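You operate a simulated robot arm through the tools that you are given. There is no shell and no other tool. Be economical: measure what you need, move in short steps, check, and stop when the job is done.

You are at the controls of a simulated robot arm. One attempt, no reset.

Task
Swap the clamped block's loose grey tuft for the brown one, glued in.
Fine: same hole; the brown red-collared tuft from the small rack, glue from the blue box; the grey one into the rack's middle well; shut the box; the block stays clamped.
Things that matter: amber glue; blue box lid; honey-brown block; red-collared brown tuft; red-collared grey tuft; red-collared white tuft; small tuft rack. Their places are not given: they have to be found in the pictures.

The check looks at the end state, three seconds after you hand in, the way a careful person would. Anything else that was tipped, shoved, dropped, spilled or broken makes it a failure.

Robot
A 6-joint arm with a two-finger parallel gripper, fixed in place. Base frame: the origin is at the foot of the arm, x ahead of it, y to its left, z up; the work surface is at about z = 0.78. Lengths are in m, angles in rad, forces in N, time in s.
With the tool pointing down near the work surface it reaches from about 0.26 to 0.68 m from the base axis. Its first joint turns from -1.152 to 1.152 rad. Payload 2.9 kg.
Tool frame: the origin (TCP) lies between the finger pads and is the grasp point; the fingertips stand 0.03 m ahead of it; z points along the fingers, y is the line along which they close. The gripper opens to 0.11 m. The fingers are 0.02 m wide and 0.01 m thick; the gripper's body (0.048 by 0.112 m) begins 0.055 m behind the TCP.
Orientation is that of the tool frame in the base frame, as a unit quaternion [w, x, y, z]. With the fingers straight down and closing along the base's y, the tool's x points along the base's -x, its y along +y and its z along -z.

Tools
- The arm moves only by the tool step_arm. Its argument "plan" is a list of rows, each a list of 3 entries, a list of its own where there are three numbers: the opening, from 0 (shut) to 1 (fully open), then the shift along the tool's x, y, z in mm, then the turn, a rotation vector about the tool's x, y, z in rad. In form: [[fingers, [tx, ty, tz], [ax, ay, az]], ...]. A call has 1 to 10 rows; each row is the pose to reach, as a shift and turn from the pose commanded when the call began, along the tool's axes at that moment. A row lasts 0.2 s, in which the tool goes at most 0.05 m and 0.15 rad; a call with a longer step from one row to the next is refused whole, and so is a gripper value outside its range. Where a pose cannot be reached the arm comes as near as it can. A force on the tool above 40 N (or 10 N above the force at the start of the call, whichever is more), or a blocked arm, ends the call early, and 0.2 s more pass. Each finger travels about 0.108 m/s and halts on what it meets, pressing with about 32 N; the grip force reading is that of the motor and also rises with nothing between the fingers. The clock runs only during rows and for 0.2 s after the last one: add rows that repeat a pose to give the fingers time. It gives the time, the measured TCP pose, the force on the tool (base axes), the opening and the grip force at its end, in the units of the frame above (readings bear some noise), with the torque about the TCP (base axes, N m) and any sound that the robot's microphone picked up.
- Cameras (640 x 400 px; columns grow to the right, rows downward): "scene" is fixed at [0.0765, 0.4305, 1.3878]; the picture's right is [-0.77, -0.63, 0.00], its down [-0.35, 0.43, -0.83] and it looks along [0.53, -0.65, -0.55] (base axes); focal length 357 px, centre (320, 200). "wrist" rides on the gripper at [0.072, 0.017, -0.103] in the tool frame; the picture's right is [-0.23, 0.97, 0.00], its down [-0.76, -0.18, -0.62] and it looks along [-0.61, -0.14, 0.78] (tool axes); focal length 222 px, centre (320, 200).
- capture(camera): a new picture of that camera. No time passes.
- probe_pixels(camera, pixels): for up to 12 pixels [column, row] of the newest picture of that camera ("zoom" is the newest enlarged one), the place [x, y, z] in the base frame of the surface seen there, good to about 0.002 m. No time passes.
- close_up(camera, box): a new picture of the part [left, top, right, bottom] of that camera's present view, enlarged. No time passes.
- finish_job(): hands the job in; it is judged then, once.

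Work in short steps. Measure before you move; look again where a grasp or a placing could have gone wrong, and mend it. You have 80 turns and 34 pictures in all, those below and enlarged ones among them. Open the gripper and draw the arm clear of the work before you hand the job in, unless the task says otherwise; then end with one line.

The tools are called after ">>>" as a command line: name --argument value ..., lists and objects as JSON in quotes. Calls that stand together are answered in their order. step_arm: Moves the arm, as the interface text tells. Its arguments: {"type":"object","properties":{"plan":{"type":"array","items":{"type":"array"}}},"required":["plan"]} The other tools are called the same way: capture (camera) takes a picture; probe_pixels (camera, pixels) gives the place of the surface under pixels of a picture; close_up (camera, box) takes an enlarged picture of a part of a camera's view; finish_job () hands the job in.

At the start:

```text
clock: 0.0
tcp_pos: [0.3531, 0.0009, 1.1315]
ee_rot: [0.0, 0.0, 1.0, 0.0]
wrist_force: [-0.2, -0.4, -0.3]
moment: [0.01, 0.03, 0.02]
gripper_width: 0.1098
gripper_force: 0.0
```

scene: 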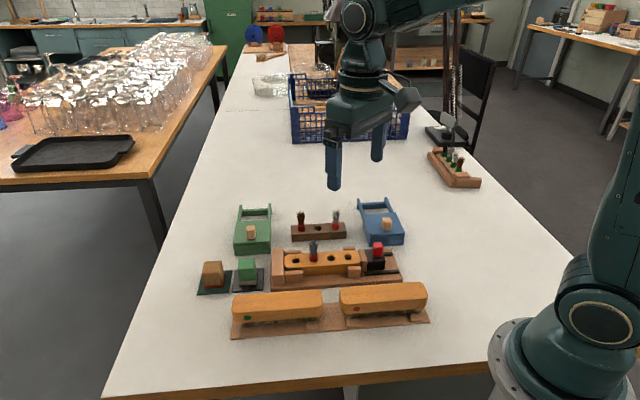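
wrist: 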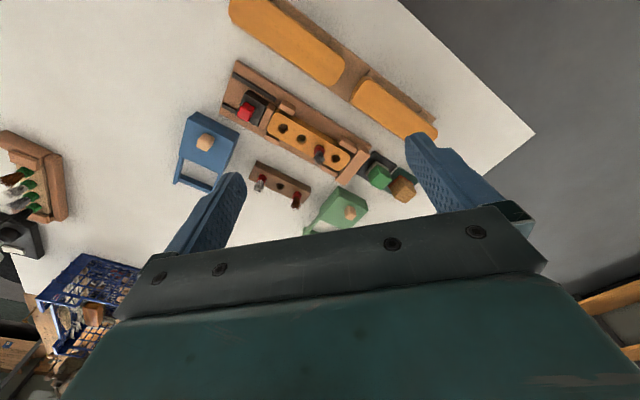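

The scene shows the block in a clamp near (320,262), the small rack near (318,230), and blue and green boxes. I enlarge these areas.

>>> close_up --camera "scene" --box '[190, 190, 430, 340]'

>>> close_up --camera "wrist" --box '[160, 50, 440, 225]'

```text
2.67 times, centred on (310, 265) of scene
```

zoom: 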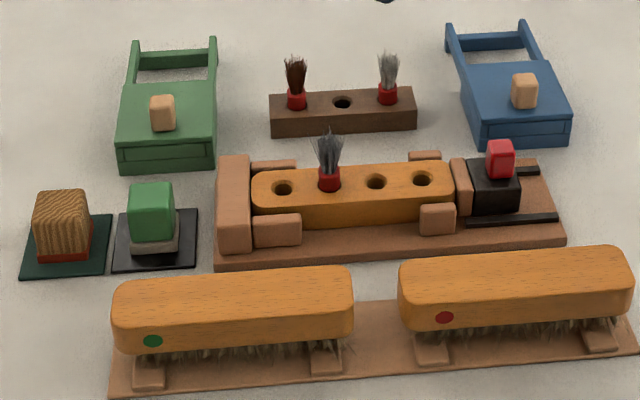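

```text
2.29 times, centred on (300, 138) of wrist
```

zoom: 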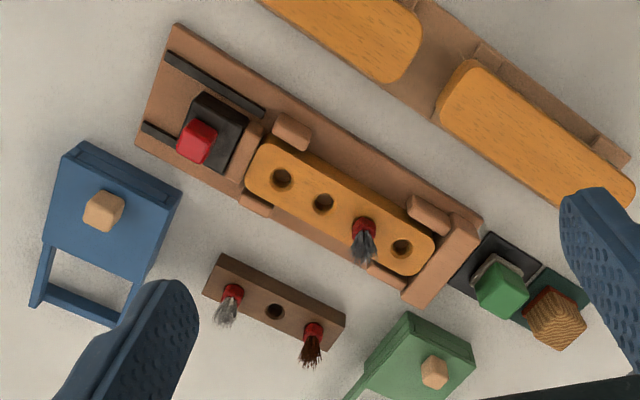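

The wrist zoom shows everything from above. I probe tuft, hole, knob and lid points there.

>>> probe_pixels --camera "zoom" --pixels '[[104, 211], [65, 155], [168, 188], [48, 238], [142, 258], [33, 303], [112, 318], [232, 290], [276, 312], [312, 328], [364, 226], [100, 270]]'

>>> probe_pixels --camera "zoom" --pixels '[[323, 204], [402, 248], [281, 180], [215, 262], [340, 318], [364, 240], [254, 150], [420, 262], [440, 250], [345, 180], [300, 200], [195, 142]]'

>>> close_up --camera "scene" --box '[340, 190, 420, 250]'

```text
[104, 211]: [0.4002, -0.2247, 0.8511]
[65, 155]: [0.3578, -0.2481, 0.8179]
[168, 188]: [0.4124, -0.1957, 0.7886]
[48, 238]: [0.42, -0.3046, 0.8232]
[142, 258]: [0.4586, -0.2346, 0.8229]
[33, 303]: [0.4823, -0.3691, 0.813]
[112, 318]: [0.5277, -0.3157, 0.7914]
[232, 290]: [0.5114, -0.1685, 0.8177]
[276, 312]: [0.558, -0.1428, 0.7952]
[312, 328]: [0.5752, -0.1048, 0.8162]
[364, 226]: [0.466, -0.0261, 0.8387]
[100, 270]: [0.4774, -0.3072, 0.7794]
```

```text
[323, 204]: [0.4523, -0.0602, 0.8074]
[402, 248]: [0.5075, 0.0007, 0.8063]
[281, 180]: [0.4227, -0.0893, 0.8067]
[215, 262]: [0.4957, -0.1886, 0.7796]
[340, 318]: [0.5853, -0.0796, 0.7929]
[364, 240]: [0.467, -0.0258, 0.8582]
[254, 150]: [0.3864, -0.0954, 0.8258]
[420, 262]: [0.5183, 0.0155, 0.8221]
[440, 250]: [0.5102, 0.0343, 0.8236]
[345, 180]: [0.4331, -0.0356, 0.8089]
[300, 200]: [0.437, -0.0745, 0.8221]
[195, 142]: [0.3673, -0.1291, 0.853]
```

```text
6.67 times, centred on (380, 220) of scene
```

zoom: 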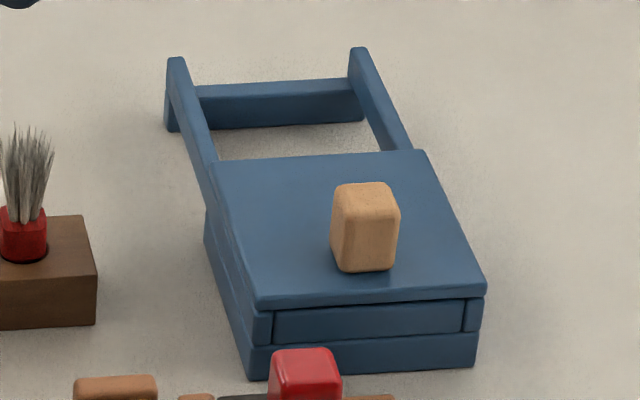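

The lid covers the box and slides on rails toward the far frame. I probe the lid geometry in this zoom.

>>> probe_pixels --camera "zoom" --pixels '[[222, 168], [420, 158], [262, 298], [478, 285], [178, 65], [358, 53], [275, 108], [375, 195], [345, 262], [388, 262], [370, 325], [360, 360]]'

>>> close_up --camera "scene" --box '[265, 200, 365, 290]'

```text
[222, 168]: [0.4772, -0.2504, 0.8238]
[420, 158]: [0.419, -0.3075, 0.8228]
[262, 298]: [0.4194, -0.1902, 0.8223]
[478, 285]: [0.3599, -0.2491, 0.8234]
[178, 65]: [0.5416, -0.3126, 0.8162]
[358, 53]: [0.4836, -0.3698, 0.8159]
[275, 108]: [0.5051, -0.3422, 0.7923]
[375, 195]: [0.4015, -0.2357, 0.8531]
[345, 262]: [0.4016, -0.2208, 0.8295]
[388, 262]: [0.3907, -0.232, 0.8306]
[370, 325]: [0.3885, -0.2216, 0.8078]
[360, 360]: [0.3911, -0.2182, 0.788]
```

```text
4.44 times, centred on (315, 245) of scene
```

zoom: 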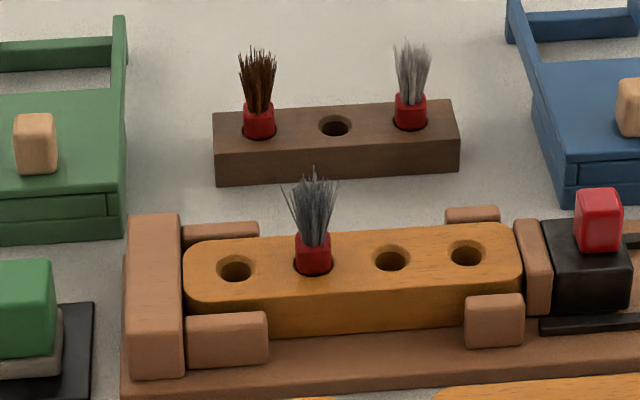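

The red collars look square and aligned with the block. I probe collars, holes and tops.

>>> probe_pixels --camera "zoom" --pixels '[[244, 128], [275, 128], [258, 105], [258, 50], [296, 255], [331, 255], [312, 235], [312, 180], [395, 115], [427, 115], [410, 95], [412, 45]]'

>>> probe_pixels --camera "zoom" --pixels '[[218, 130], [214, 112], [451, 101], [458, 135], [318, 126], [352, 126], [334, 136], [334, 112], [236, 284], [236, 255], [391, 274], [391, 244]]'

>>> probe_pixels --camera "zoom" --pixels '[[217, 270], [255, 268], [373, 259], [410, 256], [450, 253], [485, 252], [282, 272], [340, 272], [312, 290], [258, 136], [411, 128], [312, 272]]'

```text
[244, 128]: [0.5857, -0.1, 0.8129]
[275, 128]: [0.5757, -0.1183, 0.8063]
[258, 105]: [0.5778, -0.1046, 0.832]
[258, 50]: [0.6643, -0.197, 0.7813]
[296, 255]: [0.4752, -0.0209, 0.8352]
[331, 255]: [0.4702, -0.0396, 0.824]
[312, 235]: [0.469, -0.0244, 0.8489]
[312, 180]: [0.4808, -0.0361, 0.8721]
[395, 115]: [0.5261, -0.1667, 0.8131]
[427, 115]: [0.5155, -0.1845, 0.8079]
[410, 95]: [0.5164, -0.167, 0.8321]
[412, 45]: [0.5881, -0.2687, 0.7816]
```

```text
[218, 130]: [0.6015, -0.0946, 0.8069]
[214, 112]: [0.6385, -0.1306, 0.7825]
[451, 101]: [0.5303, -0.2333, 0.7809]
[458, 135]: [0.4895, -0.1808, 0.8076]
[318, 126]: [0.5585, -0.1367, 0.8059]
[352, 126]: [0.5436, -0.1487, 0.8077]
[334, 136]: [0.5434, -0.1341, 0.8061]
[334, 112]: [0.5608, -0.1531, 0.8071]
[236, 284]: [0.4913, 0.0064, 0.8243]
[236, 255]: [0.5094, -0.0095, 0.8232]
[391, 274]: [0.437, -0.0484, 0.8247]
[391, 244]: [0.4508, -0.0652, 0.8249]
```

```text
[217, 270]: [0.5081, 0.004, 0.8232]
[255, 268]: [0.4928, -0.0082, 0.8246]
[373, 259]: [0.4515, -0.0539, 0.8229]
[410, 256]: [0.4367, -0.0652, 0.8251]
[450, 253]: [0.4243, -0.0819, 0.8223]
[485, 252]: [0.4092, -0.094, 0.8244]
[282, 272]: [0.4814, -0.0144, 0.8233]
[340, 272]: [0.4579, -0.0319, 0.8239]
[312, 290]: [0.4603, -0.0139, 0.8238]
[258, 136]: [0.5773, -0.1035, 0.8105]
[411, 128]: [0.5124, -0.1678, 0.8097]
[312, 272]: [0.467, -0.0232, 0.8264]
```

Knob is at about (0.402,-0.232, top 0.853) and the slide direction is (0.70,-0.71). I move above the knob with the tool yawed 45.7° so the fingers close along the slide.

>>> step_arm --plan '[[0.5, [-5.4, -25.9, 22.4], [0, 0, -0.0887]], [0.5, [-10.9, -51.8, 44.8], [0, 0, -0.1773]], [0.5, [-16.3, -77.7, 67.2], [0, 0, -0.266]], [0.5, [-21.8, -103.6, 89.6], [0, 0, -0.3547]], [0.5, [-27.2, -129.4, 111.9], [0, 0, -0.4433]], [0.5, [-32.7, -155.3, 134.3], [0, 0, -0.532]], [0.5, [-38.1, -181.2, 156.7], [0, 0, -0.6207]], [0.5, [-43.6, -207.1, 179.1], [0, 0, -0.7093]], [0.5, [-49, -233, 201.5], [0, 0, -0.798]], [0.5, [-49, -233, 201.5], [0, 0, -0.798]]]'

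>>> capture --camera "wrist"

```text
clock: 2.2
tcp_pos: [0.3983, -0.2329, 0.9308]
ee_rot: [0.0, -0.389, 0.921, 0.0]
wrist_force: [-0.6, 0.2, 0.5]
moment: [-0.01, -0.01, 0.02]
gripper_width: 0.055
gripper_force: 0.0
```

```text
27 pictures are left
```

wrist: 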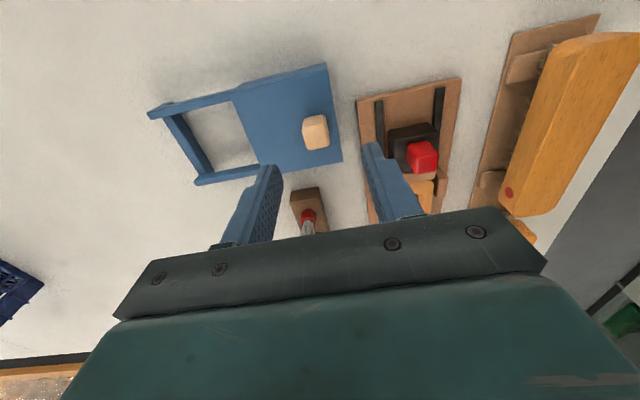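

The knob shows at (315,132) in the wrist view. I probe it and the lid to refine.

>>> probe_pixels --camera "wrist" --pixels '[[306, 120], [324, 118], [308, 138], [328, 142], [316, 128], [236, 92], [325, 68], [340, 160], [312, 150], [330, 130], [200, 180], [152, 110]]'

>>> step_arm --plan '[[0.5, [0, 0, 0], [0, 0, 0]]]'

```text
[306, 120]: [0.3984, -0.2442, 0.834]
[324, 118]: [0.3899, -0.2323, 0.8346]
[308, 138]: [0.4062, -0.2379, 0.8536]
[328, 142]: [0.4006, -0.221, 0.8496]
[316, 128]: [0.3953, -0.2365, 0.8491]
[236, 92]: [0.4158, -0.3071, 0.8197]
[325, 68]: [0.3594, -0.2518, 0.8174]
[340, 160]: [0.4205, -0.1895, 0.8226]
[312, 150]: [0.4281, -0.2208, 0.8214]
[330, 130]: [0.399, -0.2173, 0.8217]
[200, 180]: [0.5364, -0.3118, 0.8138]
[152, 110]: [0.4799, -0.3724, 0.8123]
```

```text
clock: 2.6
tcp_pos: [0.3986, -0.2315, 0.9308]
ee_rot: [0.0, -0.388, 0.922, 0.0]
wrist_force: [0.5, -0.7, 0.6]
moment: [0.0, -0.02, 0.0]
gripper_width: 0.055
gripper_force: 0.1
```

TCP is at (0.3985,-0.232). I shift slightly, lower so the fingertips sit just above the lid, and close on the knob.

>>> step_arm --plan '[[0.5, [-2.4, -2.5, 30], [0, 0, 0]], [0.5, [-2.4, -2.5, 55], [0, 0, 0]], [0.5, [-2.4, -2.5, 72], [0, 0, 0]], [0.5, [-2.4, -2.5, 72], [0, 0, 0]], [0, [-2.4, -2.5, 72], [0, 0, 0]], [0, [-2.4, -2.5, 72], [0, 0, 0]], [0, [-2.4, -2.5, 72], [0, 0, 0]]]'

```text
clock: 4.2
tcp_pos: [0.4049, -0.2312, 0.8595]
ee_rot: [0.0, -0.388, 0.922, -0.001]
wrist_force: [2.3, -0.6, -6.0]
moment: [0.06, -0.15, -0.43]
gripper_width: 0.0216
gripper_force: 44.9
```

Knob gripped (21.6 mm). I slide the lid along the rails (−tool y).

>>> step_arm --plan '[[0, [-2.4, -5, 0], [0, 0, 0]], [0, [-2.4, -15, 0], [0, 0, 0]], [0, [-2.4, -25, 0], [0, 0, 0]], [0, [-2.4, -35, 0], [0, 0, 0]], [0, [-2.4, -45, 0], [0, 0, 0]]]'

```text
clock: 5.4
tcp_pos: [0.4394, -0.2662, 0.8581]
ee_rot: [-0.001, -0.385, 0.923, -0.003]
wrist_force: [-19.3, -19.5, 23.3]
moment: [0.01, 0.38, -0.23]
gripper_width: 0.0211
gripper_force: 45.2
```

I erroneously kept a 2.4 mm sideways offset, which explains the lateral force. I undo it, and read the force.

>>> step_arm --plan '[[0, [2.4, 0, 0], [0, 0, 0]], [0, [2.4, 0, 0], [0, 0, 0]]]'

```text
clock: 6.0
tcp_pos: [0.4379, -0.2653, 0.8576]
ee_rot: [0.002, -0.388, 0.921, -0.002]
wrist_force: [-9.2, -10.1, 32.3]
moment: [-0.31, 0.67, -0.39]
gripper_width: 0.0215
gripper_force: 45.0
```

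Upward 32 N and a small lateral force remain; I ease 1 mm up and 1.2 mm sideways.

>>> step_arm --plan '[[0, [1.2, 0, -1], [0, 0, 0]], [0, [1.2, 0, -1], [0, 0, 0]]]'

>>> close_up --camera "scene" --box '[340, 170, 440, 250]'

```text
clock: 6.6
tcp_pos: [0.4367, -0.2631, 0.8585]
ee_rot: [0.001, -0.39, 0.921, 0.0]
wrist_force: [0.7, 0.8, 18.1]
moment: [-0.42, 0.35, -0.58]
gripper_width: 0.0212
gripper_force: 45.6
```

```text
5.00 times, centred on (390, 210) of scene
```

zoom: 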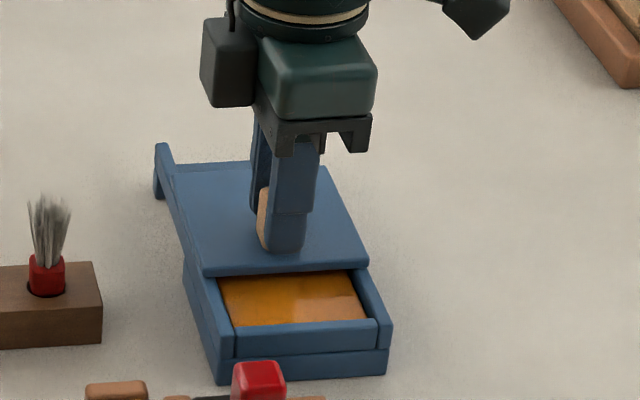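

The box opens well, with amber glue visible. I ease up another 1 mm and slide 30 mm further.

>>> step_arm --plan '[[0, [0, 0, -1], [0, 0, 0]], [0, [0, -8, -1], [0, 0, 0]], [0, [0, -16, -1], [0, 0, 0]], [0, [0, -24, -1], [0, 0, 0]], [0, [0, -30, -1], [0, 0, 0]], [0, [0, -30, -1], [0, 0, 0]]]'

```text
clock: 8.0
tcp_pos: [0.4587, -0.2851, 0.8591]
ee_rot: [-0.002, -0.389, 0.921, 0.001]
wrist_force: [-3.1, -3.2, -5.1]
moment: [0.06, -0.16, -0.26]
gripper_width: 0.0214
gripper_force: 45.1
```

Forces are small; lid is about 75 mm open. I release, rise, and look.

>>> step_arm --plan '[[0.4, [0, 0, 0], [0, 0, 0]], [0.4, [0, 0, 0], [0, 0, 0]], [0.4, [0, 0, -30], [0, 0, 0]], [0.4, [0, 0, -70], [0, 0, 0]], [0.4, [0, 0, -110], [0, 0, 0]], [0.4, [0, 0, -110], [0, 0, 0]]]'

>>> close_up --camera "scene" --box '[340, 180, 430, 250]'

```text
clock: 9.4
tcp_pos: [0.456, -0.2838, 0.9674]
ee_rot: [0.0, -0.388, 0.922, 0.0]
wrist_force: [-0.4, -0.3, -0.6]
moment: [0.03, 0.01, 0.01]
gripper_width: 0.0441
gripper_force: 0.0
```

```text
5.71 times, centred on (385, 215) of scene
```

zoom: 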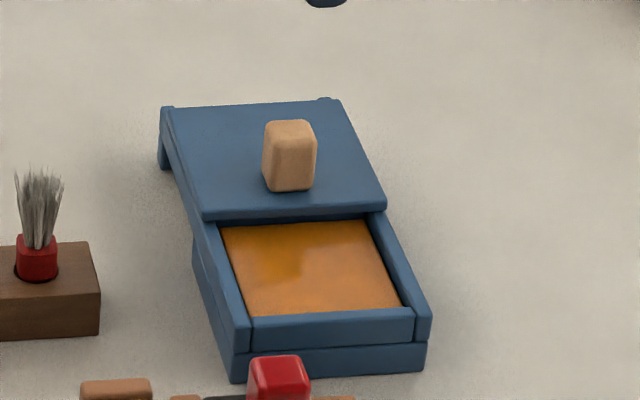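

>>> probe_pixels --camera "zoom" --pixels '[[235, 235], [365, 230], [255, 305], [390, 295], [310, 265], [330, 328], [235, 300], [410, 270], [290, 130], [275, 185], [308, 185], [210, 215]]'

```text
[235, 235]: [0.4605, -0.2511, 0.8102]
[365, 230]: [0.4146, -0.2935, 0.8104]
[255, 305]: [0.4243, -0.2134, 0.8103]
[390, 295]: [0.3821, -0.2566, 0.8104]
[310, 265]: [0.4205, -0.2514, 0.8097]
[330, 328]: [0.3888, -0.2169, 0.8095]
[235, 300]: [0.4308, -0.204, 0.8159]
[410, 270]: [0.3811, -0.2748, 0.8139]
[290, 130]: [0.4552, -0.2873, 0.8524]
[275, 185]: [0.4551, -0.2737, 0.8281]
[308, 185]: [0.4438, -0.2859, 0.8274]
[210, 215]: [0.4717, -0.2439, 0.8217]
```

Glue surface is at z≈0.810, centred near (0.420,-0.2525). Next, go above the grey tuft at (0.472,-0.0295).

>>> step_arm --plan '[[0.4, [-32, 27.7, 0], [0, 0, 0]], [0.4, [-64.5, 55.4, 5], [0, 0, 0]], [0.4, [-97, 83, 10], [0, 0, 0]], [0.4, [-129, 110.7, 15], [0, 0, 0]], [0.4, [-161, 138.4, 17], [0, 0, 0]], [0.4, [-193.5, 166.1, 17], [0, 0, 0]], [0.4, [-193.5, 166.1, 17], [0, 0, 0]]]'

>>> capture --camera "wrist"

```text
clock: 11.0
tcp_pos: [0.4739, -0.0311, 0.9516]
ee_rot: [0.0, -0.388, 0.922, 0.001]
wrist_force: [1.3, 0.3, -0.6]
moment: [0.0, -0.02, -0.02]
gripper_width: 0.0438
gripper_force: 0.1
```

```text
24 pictures are left
```

wrist: 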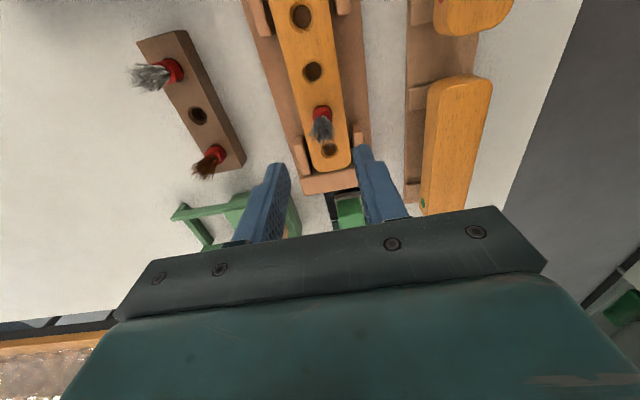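

From here I refine the collar and hole positions by probing around (322,115), (312,72), (330,150), and the rack.

>>> probe_pixels --camera "wrist" --pixels '[[322, 109], [316, 112], [329, 113], [301, 72], [324, 71], [312, 61], [312, 83], [188, 115], [208, 115], [172, 68], [214, 153], [198, 104]]'

>>> close_up --camera "wrist" --box '[260, 80, 380, 200]'

```text
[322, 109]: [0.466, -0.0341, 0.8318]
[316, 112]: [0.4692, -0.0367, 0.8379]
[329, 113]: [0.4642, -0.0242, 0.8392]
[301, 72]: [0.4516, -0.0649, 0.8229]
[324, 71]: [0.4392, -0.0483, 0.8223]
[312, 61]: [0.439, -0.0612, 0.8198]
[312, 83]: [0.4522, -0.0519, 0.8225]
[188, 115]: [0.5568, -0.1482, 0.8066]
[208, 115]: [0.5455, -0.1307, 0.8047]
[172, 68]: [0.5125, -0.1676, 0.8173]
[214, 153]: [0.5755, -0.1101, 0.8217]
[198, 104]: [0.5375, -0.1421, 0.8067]
```

```text
3.33 times, centred on (320, 140) of wrist
```

zoom: 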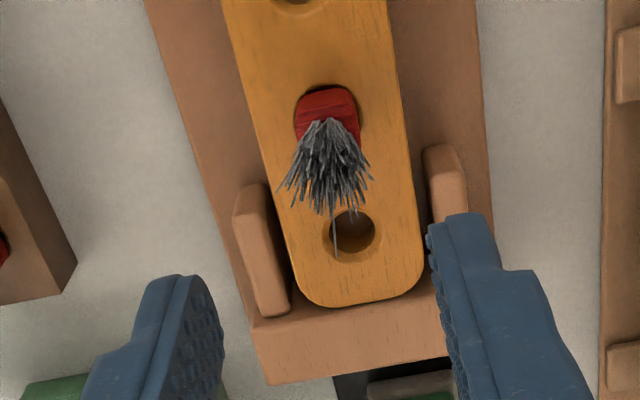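

Grey collar centre is about (0.4725,-0.028). I descend with the tips about 3 mm above the block and close gently on the collar.

>>> step_arm --plan '[[0.4, [-1.3, 2, 35], [0, 0, 0]], [0.4, [-1.3, 2, 65], [0, 0, 0]], [0.4, [-1.3, 2, 85], [0, 0, 0]], [0.4, [-1.3, 2, 94], [0, 0, 0]], [0.4, [-1.3, 2, 94], [0, 0, 0]]]'

>>> close_up --camera "scene" --box '[280, 210, 360, 270]'

```text
clock: 12.2
tcp_pos: [0.4736, -0.0282, 0.859]
ee_rot: [0.0, -0.388, 0.922, 0.001]
wrist_force: [1.1, -0.6, -0.1]
moment: [-0.02, 0.04, -0.01]
gripper_width: 0.0439
gripper_force: 0.0
```

```text
6.67 times, centred on (320, 240) of scene
```

zoom: 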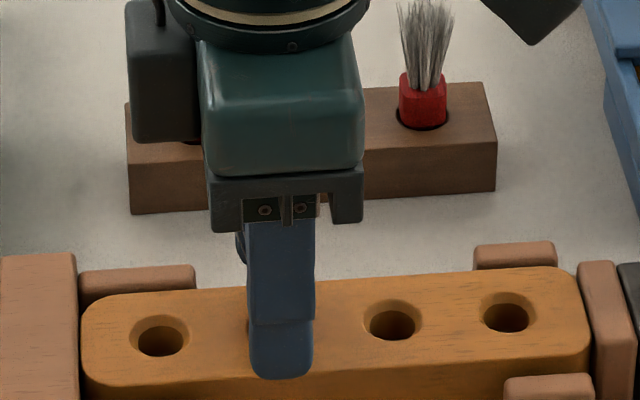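

Finger straddles the collar, clear of the block. I close and lift a little.

>>> step_arm --plan '[[0, [0, 0, 0], [0, 0, 0]], [0, [0, 0, 0], [0, 0, 0]], [0, [0, 0, 0], [0, 0, 0]], [0, [0, 0, -8], [0, 0, 0]], [0, [0, 0, -16], [0, 0, 0]], [0, [0, 0, -30], [0, 0, 0]], [0, [0, 0, -60], [0, 0, 0]], [0, [0, 0, -90], [0, 0, 0]], [0, [0, 0, -90], [0, 0, 0]]]'

>>> close_up --camera "wrist" --box '[220, 40, 420, 220]'

>>> close_up --camera "scene" --box '[270, 150, 390, 270]'

```text
clock: 14.2
tcp_pos: [0.4727, -0.0301, 0.9469]
ee_rot: [0.0, -0.388, 0.922, 0.0]
wrist_force: [0.1, -0.8, -0.3]
moment: [0.0, 0.02, -0.03]
gripper_width: 0.0164
gripper_force: 31.5
```

```text
2.22 times, centred on (320, 130) of wrist
```

zoom: 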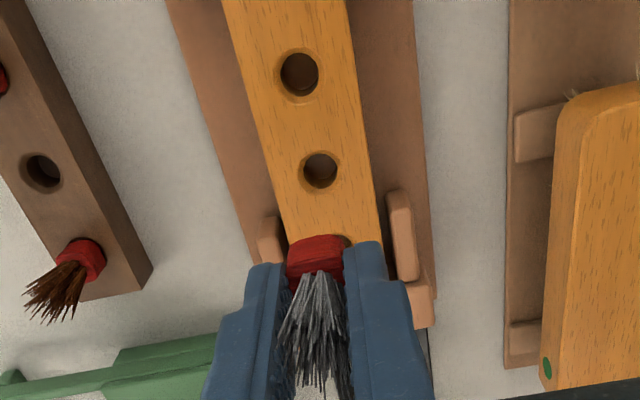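

```text
3.33 times, centred on (330, 210) of scene
```

zoom: 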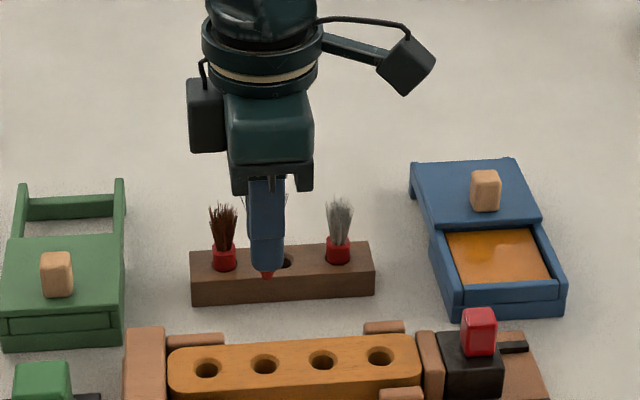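

Grey tuft is held. I zoom tightly to measure how far its base protrudes below the fingertips, and to locate the h2 hole, now empty.

>>> close_up --camera "scene" --box '[325, 205, 385, 265]'

>>> probe_pixels --camera "zoom" --pixels '[[10, 10]]'

```text
6.67 times, centred on (355, 235) of scene
```

zoom: 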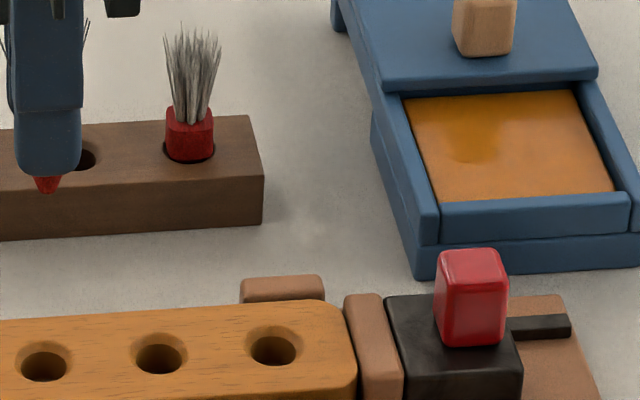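

```text
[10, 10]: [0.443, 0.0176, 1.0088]
```

The tapered base shows at (47,186). I probe it, the holes and the finger tip.

>>> probe_pixels --camera "zoom" --pixels '[[47, 186], [47, 191], [47, 180], [47, 170], [135, 358], [183, 358], [159, 342], [159, 374], [247, 352], [297, 352], [22, 367], [67, 364]]'

>>> close_up --camera "scene" --box '[270, 205, 340, 275]'

```text
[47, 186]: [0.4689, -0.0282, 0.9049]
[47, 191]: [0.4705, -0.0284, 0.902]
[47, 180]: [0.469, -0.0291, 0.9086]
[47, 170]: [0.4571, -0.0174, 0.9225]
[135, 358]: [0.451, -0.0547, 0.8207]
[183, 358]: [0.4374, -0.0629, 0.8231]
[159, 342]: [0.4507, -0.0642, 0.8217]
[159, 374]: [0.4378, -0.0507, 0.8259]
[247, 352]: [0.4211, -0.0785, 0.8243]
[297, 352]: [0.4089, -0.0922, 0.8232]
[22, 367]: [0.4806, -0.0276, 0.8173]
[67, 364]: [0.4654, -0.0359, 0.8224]
```

```text
5.71 times, centred on (305, 240) of scene
```

zoom: 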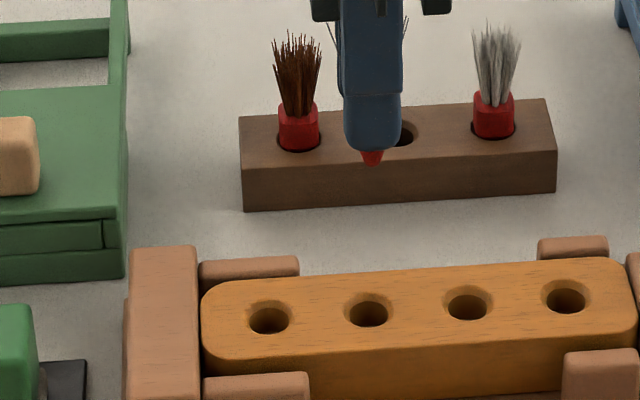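

The base extends about 47 mm below the TCP (12 mm into its hole). I probe hole 2 and the well outlines to calibrate.

>>> probe_pixels --camera "zoom" --pixels '[[343, 309], [393, 308], [368, 293], [368, 328], [418, 133], [408, 121], [405, 147], [244, 309], [292, 312], [268, 302], [268, 335], [297, 148]]'

>>> step_arm --plan '[[0, [0, 0, 0], [0, 0, 0]]]'

```text
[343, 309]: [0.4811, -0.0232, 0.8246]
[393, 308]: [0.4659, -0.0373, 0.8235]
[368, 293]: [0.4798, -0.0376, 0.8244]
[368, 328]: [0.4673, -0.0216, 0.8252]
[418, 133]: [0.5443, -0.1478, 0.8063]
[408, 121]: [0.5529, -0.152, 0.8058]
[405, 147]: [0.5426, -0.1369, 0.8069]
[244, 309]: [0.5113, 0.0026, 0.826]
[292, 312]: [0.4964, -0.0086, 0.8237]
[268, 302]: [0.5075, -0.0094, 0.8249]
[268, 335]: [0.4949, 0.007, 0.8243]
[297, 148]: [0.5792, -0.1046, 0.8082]
```

```text
clock: 14.6
tcp_pos: [0.4727, -0.0302, 0.9474]
ee_rot: [0.0, -0.388, 0.922, 0.0]
wrist_force: [0.4, 0.0, 0.5]
moment: [0.04, 0.02, 0.01]
gripper_width: 0.0164
gripper_force: 32.1
```

Hole 2 probes to (0.4735,-0.030), agreeing with the TCP. I move over the middle well (0.551,-0.1425) and partly lower.

>>> step_arm --plan '[[0, [6.4, -33.6, 0], [0, 0, 0]], [0, [12.9, -67.2, 0], [0, 0, 0]], [0, [19.4, -100.8, 0], [0, 0, 0]], [0, [25.8, -134.4, 0], [0, 0, 0]], [0, [25.8, -134.4, 30], [0, 0, 0]], [0, [25.8, -134.4, 60], [0, 0, 0]], [0, [25.8, -134.4, 72], [0, 0, 0]], [0, [25.8, -134.4, 72], [0, 0, 0]]]'

>>> close_up --camera "scene" --box '[285, 200, 355, 250]'

>>> close_up --camera "wrist" --box '[260, 80, 400, 190]'

```text
clock: 16.4
tcp_pos: [0.5516, -0.1418, 0.8758]
ee_rot: [0.001, -0.389, 0.921, -0.001]
wrist_force: [-0.2, 0.6, -0.6]
moment: [0.0, 0.01, 0.04]
gripper_width: 0.0164
gripper_force: 31.8
```

```text
8.00 times, centred on (320, 225) of scene
```

zoom: 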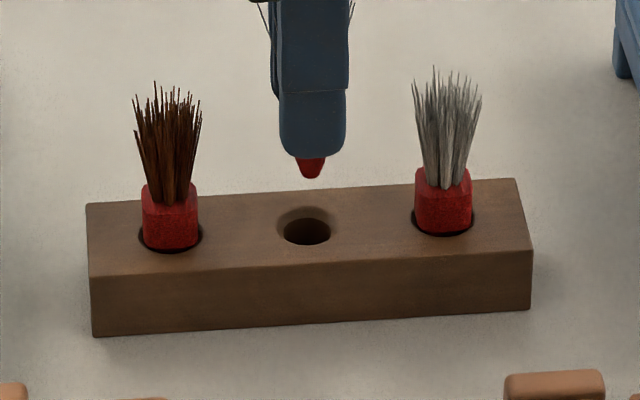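

```text
3.64 times, centred on (330, 135) of wrist
```

zoom: 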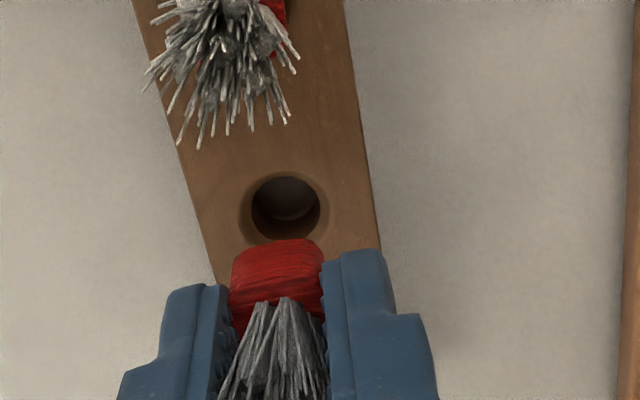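

The tip column (312) is slightly right of the well centre (306). I probe the well rim to refine.

>>> close_up --camera "scene" --box '[300, 210, 340, 240]'

```text
13.33 times, centred on (320, 225) of scene
```

zoom: 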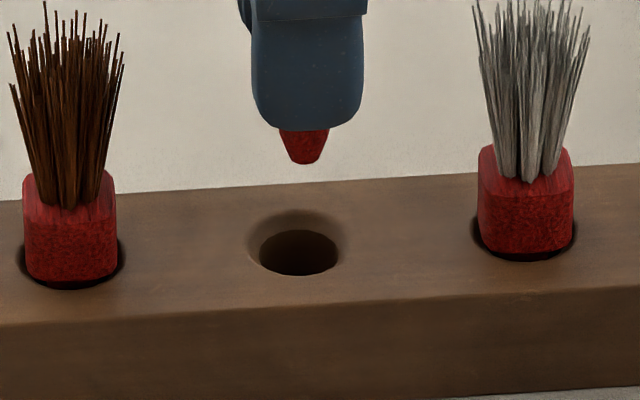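

>>> probe_pixels --camera "zoom" --pixels '[[298, 205], [298, 283], [244, 248], [354, 242], [304, 150], [304, 160], [70, 270], [525, 245], [128, 265], [468, 240], [12, 270], [582, 235]]'

```text
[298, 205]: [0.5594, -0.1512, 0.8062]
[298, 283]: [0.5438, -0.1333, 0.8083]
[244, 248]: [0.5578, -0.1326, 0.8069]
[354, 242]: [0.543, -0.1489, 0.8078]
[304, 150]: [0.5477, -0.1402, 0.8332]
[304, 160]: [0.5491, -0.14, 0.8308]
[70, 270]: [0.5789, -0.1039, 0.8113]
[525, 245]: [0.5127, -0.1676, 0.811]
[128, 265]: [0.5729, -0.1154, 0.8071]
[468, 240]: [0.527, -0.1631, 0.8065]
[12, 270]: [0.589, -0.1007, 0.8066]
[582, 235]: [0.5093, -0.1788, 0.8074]
```

Well centre is (0.551,-0.1415), within about 1 mm. I nudge 0.8 mm and lower with force watching.

>>> step_arm --plan '[[0, [-0.8, 0, 8], [0, 0, 0]], [0, [-0.8, 0, 16], [0, 0, 0]], [0, [-0.8, 0, 22], [0, 0, 0]], [0, [-0.8, 0, 27], [0, 0, 0]], [0, [-0.8, 0, 31], [0, 0, 0]]]'

```text
clock: 17.6
tcp_pos: [0.5527, -0.1408, 0.8451]
ee_rot: [0.0, -0.388, 0.922, 0.0]
wrist_force: [0.3, -0.2, -0.3]
moment: [0.0, -0.04, 0.04]
gripper_width: 0.0163
gripper_force: 31.5
```

No contact force at z 0.845; I go down the last 3 mm.

>>> step_arm --plan '[[0, [0, 0, 1.5], [0, 0, 0]], [0, [0, 0, 2.5], [0, 0, 0]], [0, [0, 0, 3], [0, 0, 0]], [0, [0, 0, 3], [0, 0, 0]]]'

```text
clock: 18.6
tcp_pos: [0.5532, -0.1396, 0.8417]
ee_rot: [0.001, -0.388, 0.922, -0.001]
wrist_force: [-5.1, 1.8, 17.1]
moment: [0.03, 0.18, 0.02]
gripper_width: 0.0162
gripper_force: 31.9
```

It bottomed at the expected depth. I release, rise and check.

>>> step_arm --plan '[[0.35, [0, 0, -0.5], [0, 0, 0]], [0.35, [0, 0, -0.5], [0, 0, 0]], [0.35, [0, 0, -20], [0, 0, 0]], [0.35, [0, 0, -50], [0, 0, 0]], [0.35, [0, 0, -85], [0, 0, 0]], [0.35, [0, 0, -85], [0, 0, 0]]]'

>>> close_up --camera "scene" --box '[285, 200, 355, 250]'

```text
clock: 20.0
tcp_pos: [0.5536, -0.1397, 0.9254]
ee_rot: [0.0, -0.389, 0.921, 0.0]
wrist_force: [1.1, 0.2, -0.1]
moment: [0.0, 0.01, -0.02]
gripper_width: 0.0384
gripper_force: 0.0
```

```text
8.00 times, centred on (320, 225) of scene
```

zoom: 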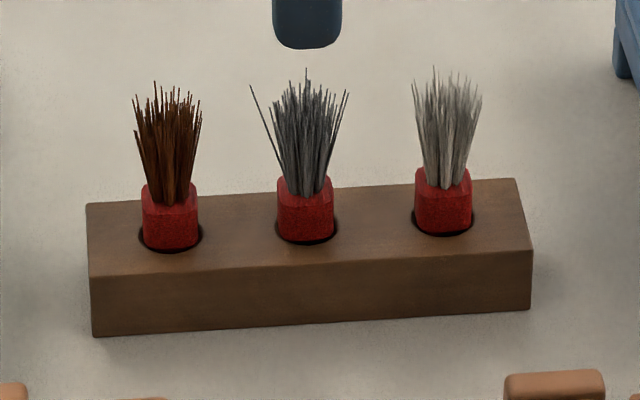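

Grey is seated in the middle well. Brown is one pitch along, at about (0.585,-0.109); I go over it and down to the same grasp height.

>>> step_arm --plan '[[0.35, [-22, -0.6, 0], [0, 0, 0]], [0.35, [-44.2, -1.2, 0], [0, 0, 0]], [0.35, [-44.2, -1.2, 0], [0, 0, 0]], [0.35, [-44.2, -1.2, 35], [0, 0, 0]], [0.35, [-44.2, -1.2, 65], [0, 0, 0]], [0.35, [-44.2, -1.2, 83], [0, 0, 0]], [0.35, [-44.2, -1.2, 83], [0, 0, 0]]]'

>>> close_up --camera "scene" --box '[285, 200, 355, 250]'

```text
clock: 21.6
tcp_pos: [0.5858, -0.1083, 0.8428]
ee_rot: [0.0, -0.389, 0.921, 0.001]
wrist_force: [0.3, -0.4, 0.0]
moment: [0.0, 0.04, 0.05]
gripper_width: 0.0384
gripper_force: 0.0
```

```text
8.00 times, centred on (320, 225) of scene
```

zoom: 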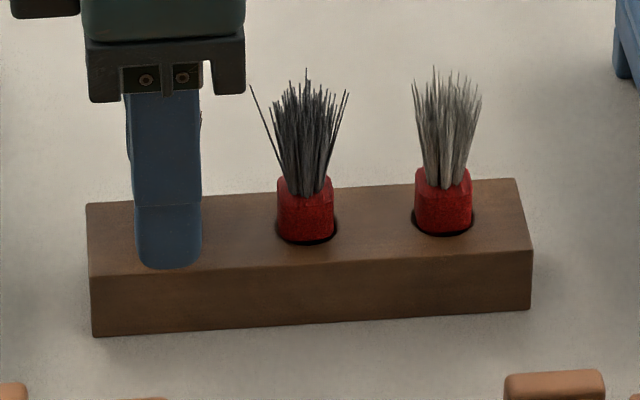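

Finger is centred on the brown collar. I grip and lift.

>>> step_arm --plan '[[0, [0, 0, 0], [0, 0, 0]], [0, [0, 0, 0], [0, 0, 0]], [0, [0, 0, 0], [0, 0, 0]], [0, [0, 0, -8], [0, 0, 0]], [0, [0, 0, -16], [0, 0, 0]], [0, [0, 0, -40], [0, 0, 0]], [0, [0, 0, -80], [0, 0, 0]], [0, [0, 0, -105], [0, 0, 0]], [0, [0, 0, -105], [0, 0, 0]]]'

>>> close_up --camera "scene" --box '[280, 180, 360, 240]'

```text
clock: 23.6
tcp_pos: [0.5858, -0.1079, 0.9505]
ee_rot: [0.0, -0.388, 0.922, 0.0]
wrist_force: [-0.8, 0.1, -0.2]
moment: [-0.03, 0.01, -0.01]
gripper_width: 0.016
gripper_force: 31.7
```

```text
6.67 times, centred on (320, 210) of scene
```

zoom: 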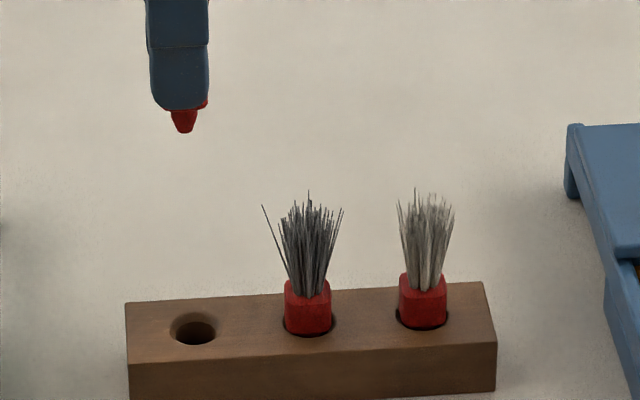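

Brown is held, tip at (184,125). I carry it over the glue at about (0.418,-0.249), staying high.

>>> step_arm --plan '[[0, [36, 3.6, -5], [0, 0, 0]], [0, [72.7, 7.3, -5], [0, 0, 0]], [0, [109, 11, -5], [0, 0, 0]], [0, [145.4, 14.6, -5], [0, 0, 0]], [0, [181.7, 18.3, -5], [0, 0, 0]], [0, [218.1, 21.9, 0], [0, 0, 0]], [0, [218.1, 21.9, 40], [0, 0, 0]], [0, [218.1, 21.9, 70], [0, 0, 0]], [0, [218.1, 21.9, 80], [0, 0, 0]], [0, [218.1, 21.9, 80], [0, 0, 0]]]'

>>> close_up --camera "scene" --box '[340, 180, 430, 250]'

```text
clock: 25.8
tcp_pos: [0.4177, -0.249, 0.8703]
ee_rot: [0.0, -0.388, 0.922, -0.001]
wrist_force: [0.2, -0.3, -0.6]
moment: [-0.03, 0.03, 0.01]
gripper_width: 0.0165
gripper_force: 32.0
```

```text
5.71 times, centred on (385, 215) of scene
```

zoom: 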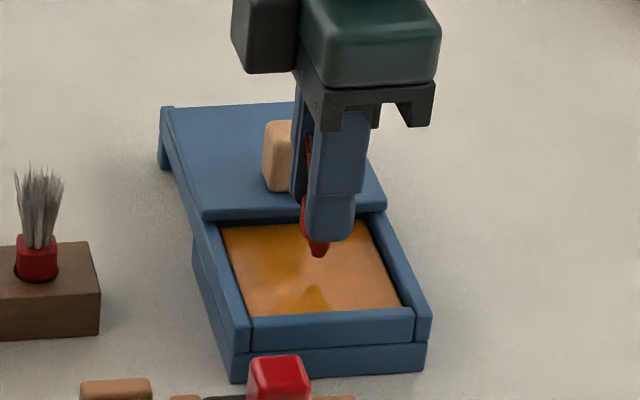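

The tip hangs at (318,255) above the glue. I dip it about 7 mm and hold briefly, then lift.

>>> step_arm --plan '[[0, [0, 0, 7], [0, 0, 0]], [0, [0, 0, 14], [0, 0, 0]], [0, [0, 0, 18], [0, 0, 0]], [0, [0, 0, 20], [0, 0, 0]], [0, [0, 0, 20], [0, 0, 0]], [0, [0, 0, 20], [0, 0, 0]]]'

```text
clock: 27.2
tcp_pos: [0.4163, -0.2501, 0.8495]
ee_rot: [0.001, -0.389, 0.921, -0.001]
wrist_force: [2.2, 3.1, 27.1]
moment: [0.15, -0.06, -0.02]
gripper_width: 0.0161
gripper_force: 31.8
```

27 N means the tip reached the bottom. I lift out slowly and look at the tip.

>>> step_arm --plan '[[0, [0, 0, -5], [0, 0, 0]], [0, [0, 0, -12], [0, 0, 0]], [0, [0, 0, -25], [0, 0, 0]], [0, [0, 0, -45], [0, 0, 0]], [0, [0, 0, -75], [0, 0, 0]], [0, [0, 0, -100], [0, 0, 0]], [0, [0, 0, -100], [0, 0, 0]]]'

>>> close_up --camera "scene" --box '[345, 150, 425, 250]'

```text
clock: 28.8
tcp_pos: [0.4143, -0.2515, 0.9486]
ee_rot: [0.0, -0.389, 0.921, 0.0]
wrist_force: [-0.6, -0.2, -0.9]
moment: [0.0, -0.01, 0.0]
gripper_width: 0.0165
gripper_force: 31.6
```

```text
4.00 times, centred on (385, 200) of scene
```

zoom: 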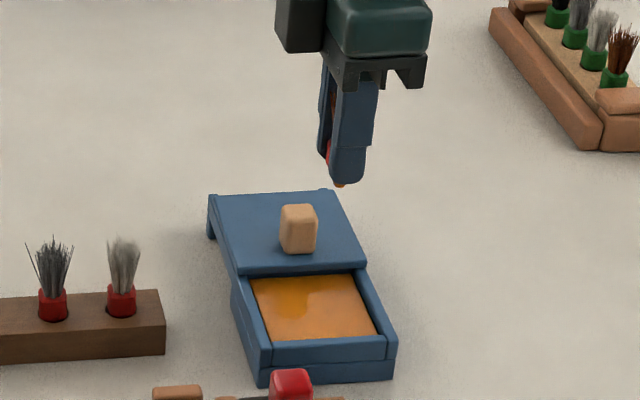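

The tip seems to protrude less and is amber. I zoom in.

>>> close_up --camera "scene" --box '[410, 176, 450, 206]'

>>> close_up --camera "wrist" --box '[260, 100, 380, 210]'

```text
13.33 times, centred on (430, 191) of scene
```

zoom: 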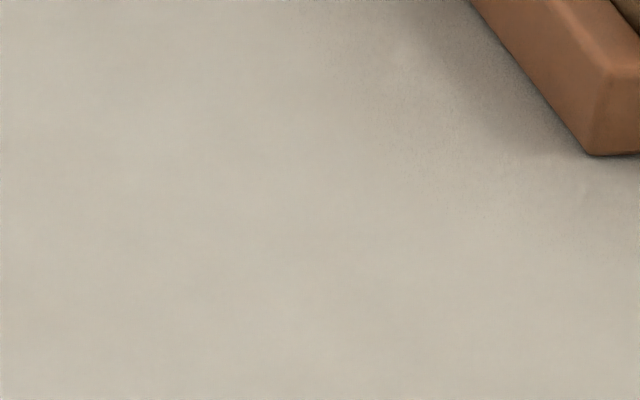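

```text
3.64 times, centred on (320, 155) of wrist
```

zoom: 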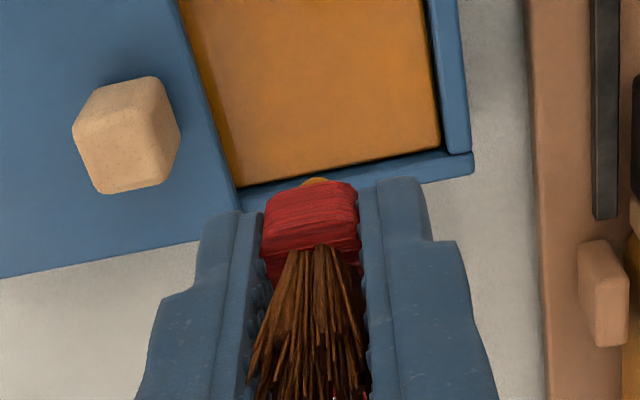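

>>> close_up --camera "scene" --box '[370, 178, 410, 208]'

```text
13.33 times, centred on (390, 193) of scene
```

zoom: 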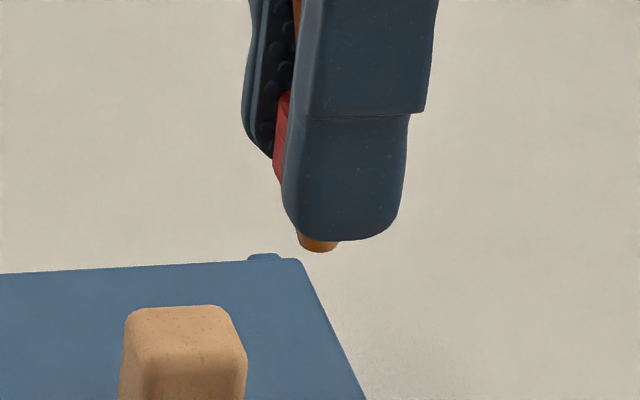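

>>> probe_pixels --camera "zoom" --pixels '[[317, 247], [305, 242], [330, 248], [345, 235], [290, 130], [284, 95], [284, 175], [388, 220], [295, 215]]'

```text
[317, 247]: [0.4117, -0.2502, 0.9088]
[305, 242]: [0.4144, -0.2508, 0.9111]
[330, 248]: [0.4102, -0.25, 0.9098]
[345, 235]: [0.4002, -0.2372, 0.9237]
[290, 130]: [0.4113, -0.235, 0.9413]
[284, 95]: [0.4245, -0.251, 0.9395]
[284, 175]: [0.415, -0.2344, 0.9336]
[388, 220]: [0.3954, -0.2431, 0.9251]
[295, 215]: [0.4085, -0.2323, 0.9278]
```

The base now protrudes ~10 mm below the tips (it slid up 6 mm) and is glue-coated. I carry it above hole 2 and check alignment; I'll finish seating with a higher regrip.

>>> step_arm --plan '[[0, [-33.4, 18.7, 0], [0, 0, 0]], [0, [-66.7, 37.5, 0], [0, 0, 0]], [0, [-100, 56.2, 0], [0, 0, 0]], [0, [-133.4, 74.9, 0], [0, 0, 0]], [0, [-166.7, 93.7, 0], [0, 0, 0]], [0, [-200.1, 112.4, 0], [0, 0, 0]], [0, [-200.1, 112.4, 35], [0, 0, 0]], [0, [-200.1, 112.4, 65], [0, 0, 0]], [0, [-200.1, 112.4, 68], [0, 0, 0]]]'

>>> close_up --camera "scene" --box '[293, 235, 333, 265]'

```text
clock: 30.8
tcp_pos: [0.4761, -0.0301, 0.8802]
ee_rot: [0.0, -0.388, 0.922, 0.0]
wrist_force: [-0.1, -0.2, -0.1]
moment: [0.03, -0.03, 0.0]
gripper_width: 0.0161
gripper_force: 32.3
```

```text
13.33 times, centred on (313, 250) of scene
```

zoom: 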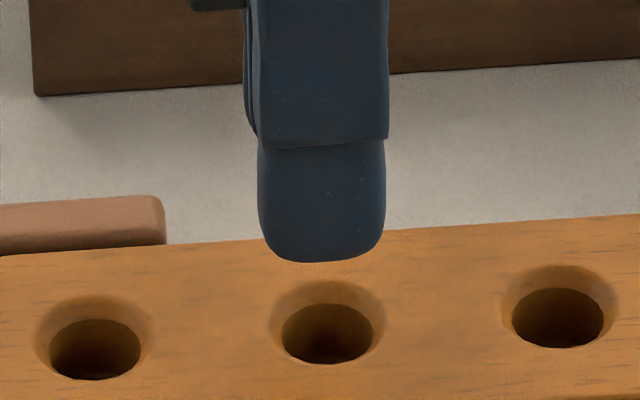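

The tip is hidden by the near finger, but finger column 321 vs hole 327 and the TCP reading suggest a ~1.5 mm correction. I apply it and lower carefully.

>>> step_arm --plan '[[0, [0.7, 1.2, 0], [0, 0, 0]], [0, [0.7, 1.2, 6], [0, 0, 0]], [0, [0.7, 1.2, 12], [0, 0, 0]], [0, [0.7, 1.2, 16], [0, 0, 0]], [0, [0.7, 1.2, 19], [0, 0, 0]], [0, [0.7, 1.2, 19], [0, 0, 0]]]'

```text
clock: 32.2
tcp_pos: [0.474, -0.0297, 0.8608]
ee_rot: [0.0, -0.388, 0.921, 0.0]
wrist_force: [-0.6, 0.0, -0.3]
moment: [-0.01, -0.02, -0.01]
gripper_width: 0.0164
gripper_force: 32.0
```

No contact force; base is a few mm into the hole. Lower 4 mm more.

>>> step_arm --plan '[[0, [0, 0, 2], [0, 0, 0]], [0, [0, 0, 4], [0, 0, 0]], [0, [0, 0, 4], [0, 0, 0]]]'

>>> close_up --camera "wrist" --box '[260, 90, 380, 190]'

```text
clock: 33.0
tcp_pos: [0.4735, -0.0278, 0.8576]
ee_rot: [0.0, -0.388, 0.921, 0.0]
wrist_force: [-0.4, -0.3, -0.2]
moment: [0.0, -0.01, 0.01]
gripper_width: 0.016
gripper_force: 31.8
```

```text
4.00 times, centred on (320, 140) of wrist
```

zoom: 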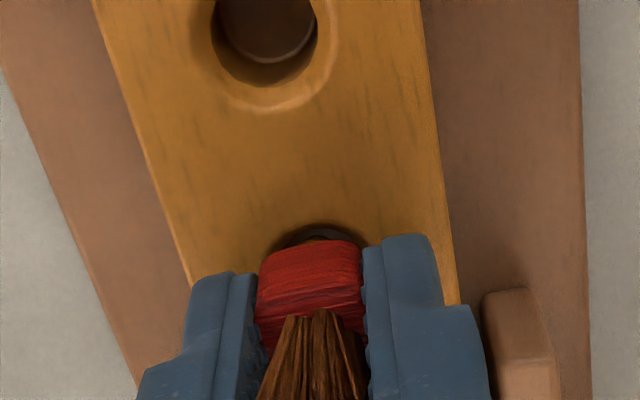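

The base is in the hole. I lower 1 mm more, open slightly, rise 5.5 mm, regrip and press down.

>>> step_arm --plan '[[0, [0, 0, 1], [0, 0, 0]], [0, [0, 0, 1], [0, 0, 0]], [0.25, [0, 0, 1], [0, 0, 0]], [0.25, [0, 0, 1], [0, 0, 0]], [0.25, [0, 0, -4.5], [0, 0, 0]], [0.25, [0, 0, -4.5], [0, 0, 0]], [0, [0, 0, -4.5], [0, 0, 0]], [0, [0, 0, -4.5], [0, 0, 0]], [0, [0, 0, -4.5], [0, 0, 0]]]'

>>> step_arm --plan '[[0, [0, 0, 1], [0, 0, 0]], [0, [0, 0, 2], [0, 0, 0]], [0, [0, 0, 3], [0, 0, 0]], [0, [0, 0, 3], [0, 0, 0]]]'

```text
clock: 35.0
tcp_pos: [0.4746, -0.0292, 0.8628]
ee_rot: [0.0, -0.388, 0.922, 0.001]
wrist_force: [-1.8, 1.9, 2.4]
moment: [0.07, 0.04, -0.02]
gripper_width: 0.016
gripper_force: 32.7
```

```text
clock: 36.0
tcp_pos: [0.4757, -0.0269, 0.8602]
ee_rot: [0.0, -0.388, 0.921, 0.0]
wrist_force: [-13.6, 0.6, 27.2]
moment: [-0.11, 0.6, -0.05]
gripper_width: 0.0161
gripper_force: 32.1
```

27 N shows it seated. I ease off, hold about a second for the glue, release and rise, then look.

>>> step_arm --plan '[[0, [0, 0, -1.5], [0, 0, 0]], [0, [0, 0, -1.5], [0, 0, 0]], [0, [0, 0, -1.5], [0, 0, 0]], [0, [0, 0, -1.5], [0, 0, 0]], [0.3, [0, 0, -2], [0, 0, 0]], [0.3, [0, 0, -2], [0, 0, 0]], [0.3, [0, 0, -20], [0, 0, 0]], [0.3, [0, 0, -50], [0, 0, 0]], [0.3, [0, 0, -90], [0, 0, 0]], [0.3, [0, 0, -90], [0, 0, 0]]]'

>>> close_up --camera "scene" --box '[275, 200, 355, 280]'

```text
clock: 38.2
tcp_pos: [0.4743, -0.0274, 0.9494]
ee_rot: [0.0, -0.389, 0.921, 0.0]
wrist_force: [0.2, -0.7, -0.6]
moment: [-0.02, -0.02, 0.03]
gripper_width: 0.033
gripper_force: 0.2
```

```text
5.00 times, centred on (315, 240) of scene
```

zoom: 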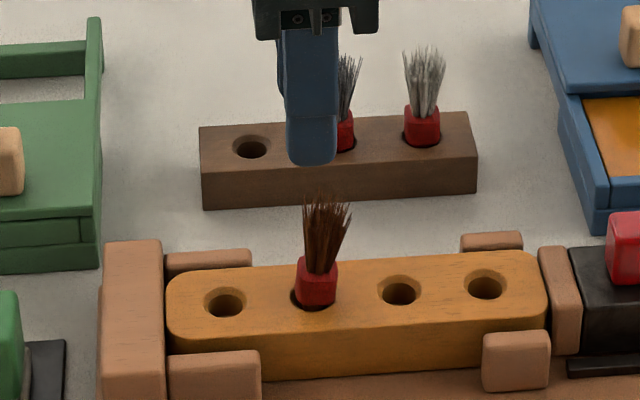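

The brown tuft is in, but the collar looks slightly tilted. I probe it for height and lean.

>>> probe_pixels --camera "zoom" --pixels '[[300, 268], [316, 270], [334, 266], [300, 296], [316, 300], [332, 298], [316, 278], [316, 290], [326, 215], [296, 300], [316, 309], [325, 205]]'

```text
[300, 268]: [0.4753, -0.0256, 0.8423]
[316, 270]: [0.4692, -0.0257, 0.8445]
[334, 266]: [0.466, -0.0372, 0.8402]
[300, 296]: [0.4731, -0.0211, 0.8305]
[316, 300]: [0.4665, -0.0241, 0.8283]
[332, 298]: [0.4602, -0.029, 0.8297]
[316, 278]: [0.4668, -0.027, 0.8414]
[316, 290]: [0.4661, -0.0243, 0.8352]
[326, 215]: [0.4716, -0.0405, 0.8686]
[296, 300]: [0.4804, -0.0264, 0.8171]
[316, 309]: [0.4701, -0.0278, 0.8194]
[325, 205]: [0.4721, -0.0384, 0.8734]
```

>>> close_up --camera "scene" --box '[294, 232, 334, 272]'

```text
10.00 times, centred on (314, 252) of scene
```

zoom: 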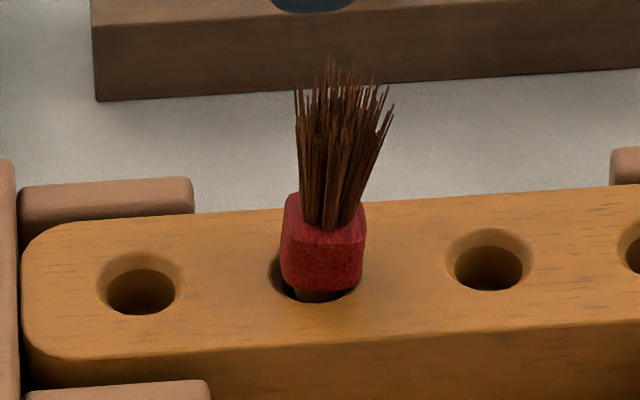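

The tuft leans ~5° toward −u (to the right), pivoting at its base, with the collar ~2 mm off-centre. I regrip it at the collar, then rotate it upright about its base.

>>> step_arm --plan '[[0.3, [0, 0, 35], [0, 0, 0]], [0.3, [0, 0, 65], [0, 0, 0]], [0.3, [0, 0, 82], [0, 0, 0]], [0.3, [0, 0, 88], [0, 0, 0]], [0.3, [0, 0, 88], [0, 0, 0]], [0, [0, 0, 88], [0, 0, 0]], [0, [0, 0, 88], [0, 0, 0]], [0, [0, 0, 88], [0, 0, 0]]]'

>>> step_arm --plan '[[0, [-1, 0, 0], [0, 0.022, 0]], [0, [-2, 0, 0], [0, 0.044, 0]], [0, [-3, 0, 0], [0, 0.066, 0]], [0, [-4, 0, 0], [0, 0.087, 0]], [0, [-4, 0, 0], [0, 0.087, 0]]]'

```text
clock: 40.0
tcp_pos: [0.4758, -0.0275, 0.8619]
ee_rot: [-0.001, -0.388, 0.921, 0.0]
wrist_force: [2.0, -1.3, -1.0]
moment: [-0.03, -0.06, 0.04]
gripper_width: 0.0163
gripper_force: 32.0
```

```text
clock: 41.2
tcp_pos: [0.4775, -0.0259, 0.8614]
ee_rot: [-0.04, -0.388, 0.921, -0.017]
wrist_force: [4.0, 4.6, -4.3]
moment: [0.33, -0.26, 0.0]
gripper_width: 0.0164
gripper_force: 32.1
```

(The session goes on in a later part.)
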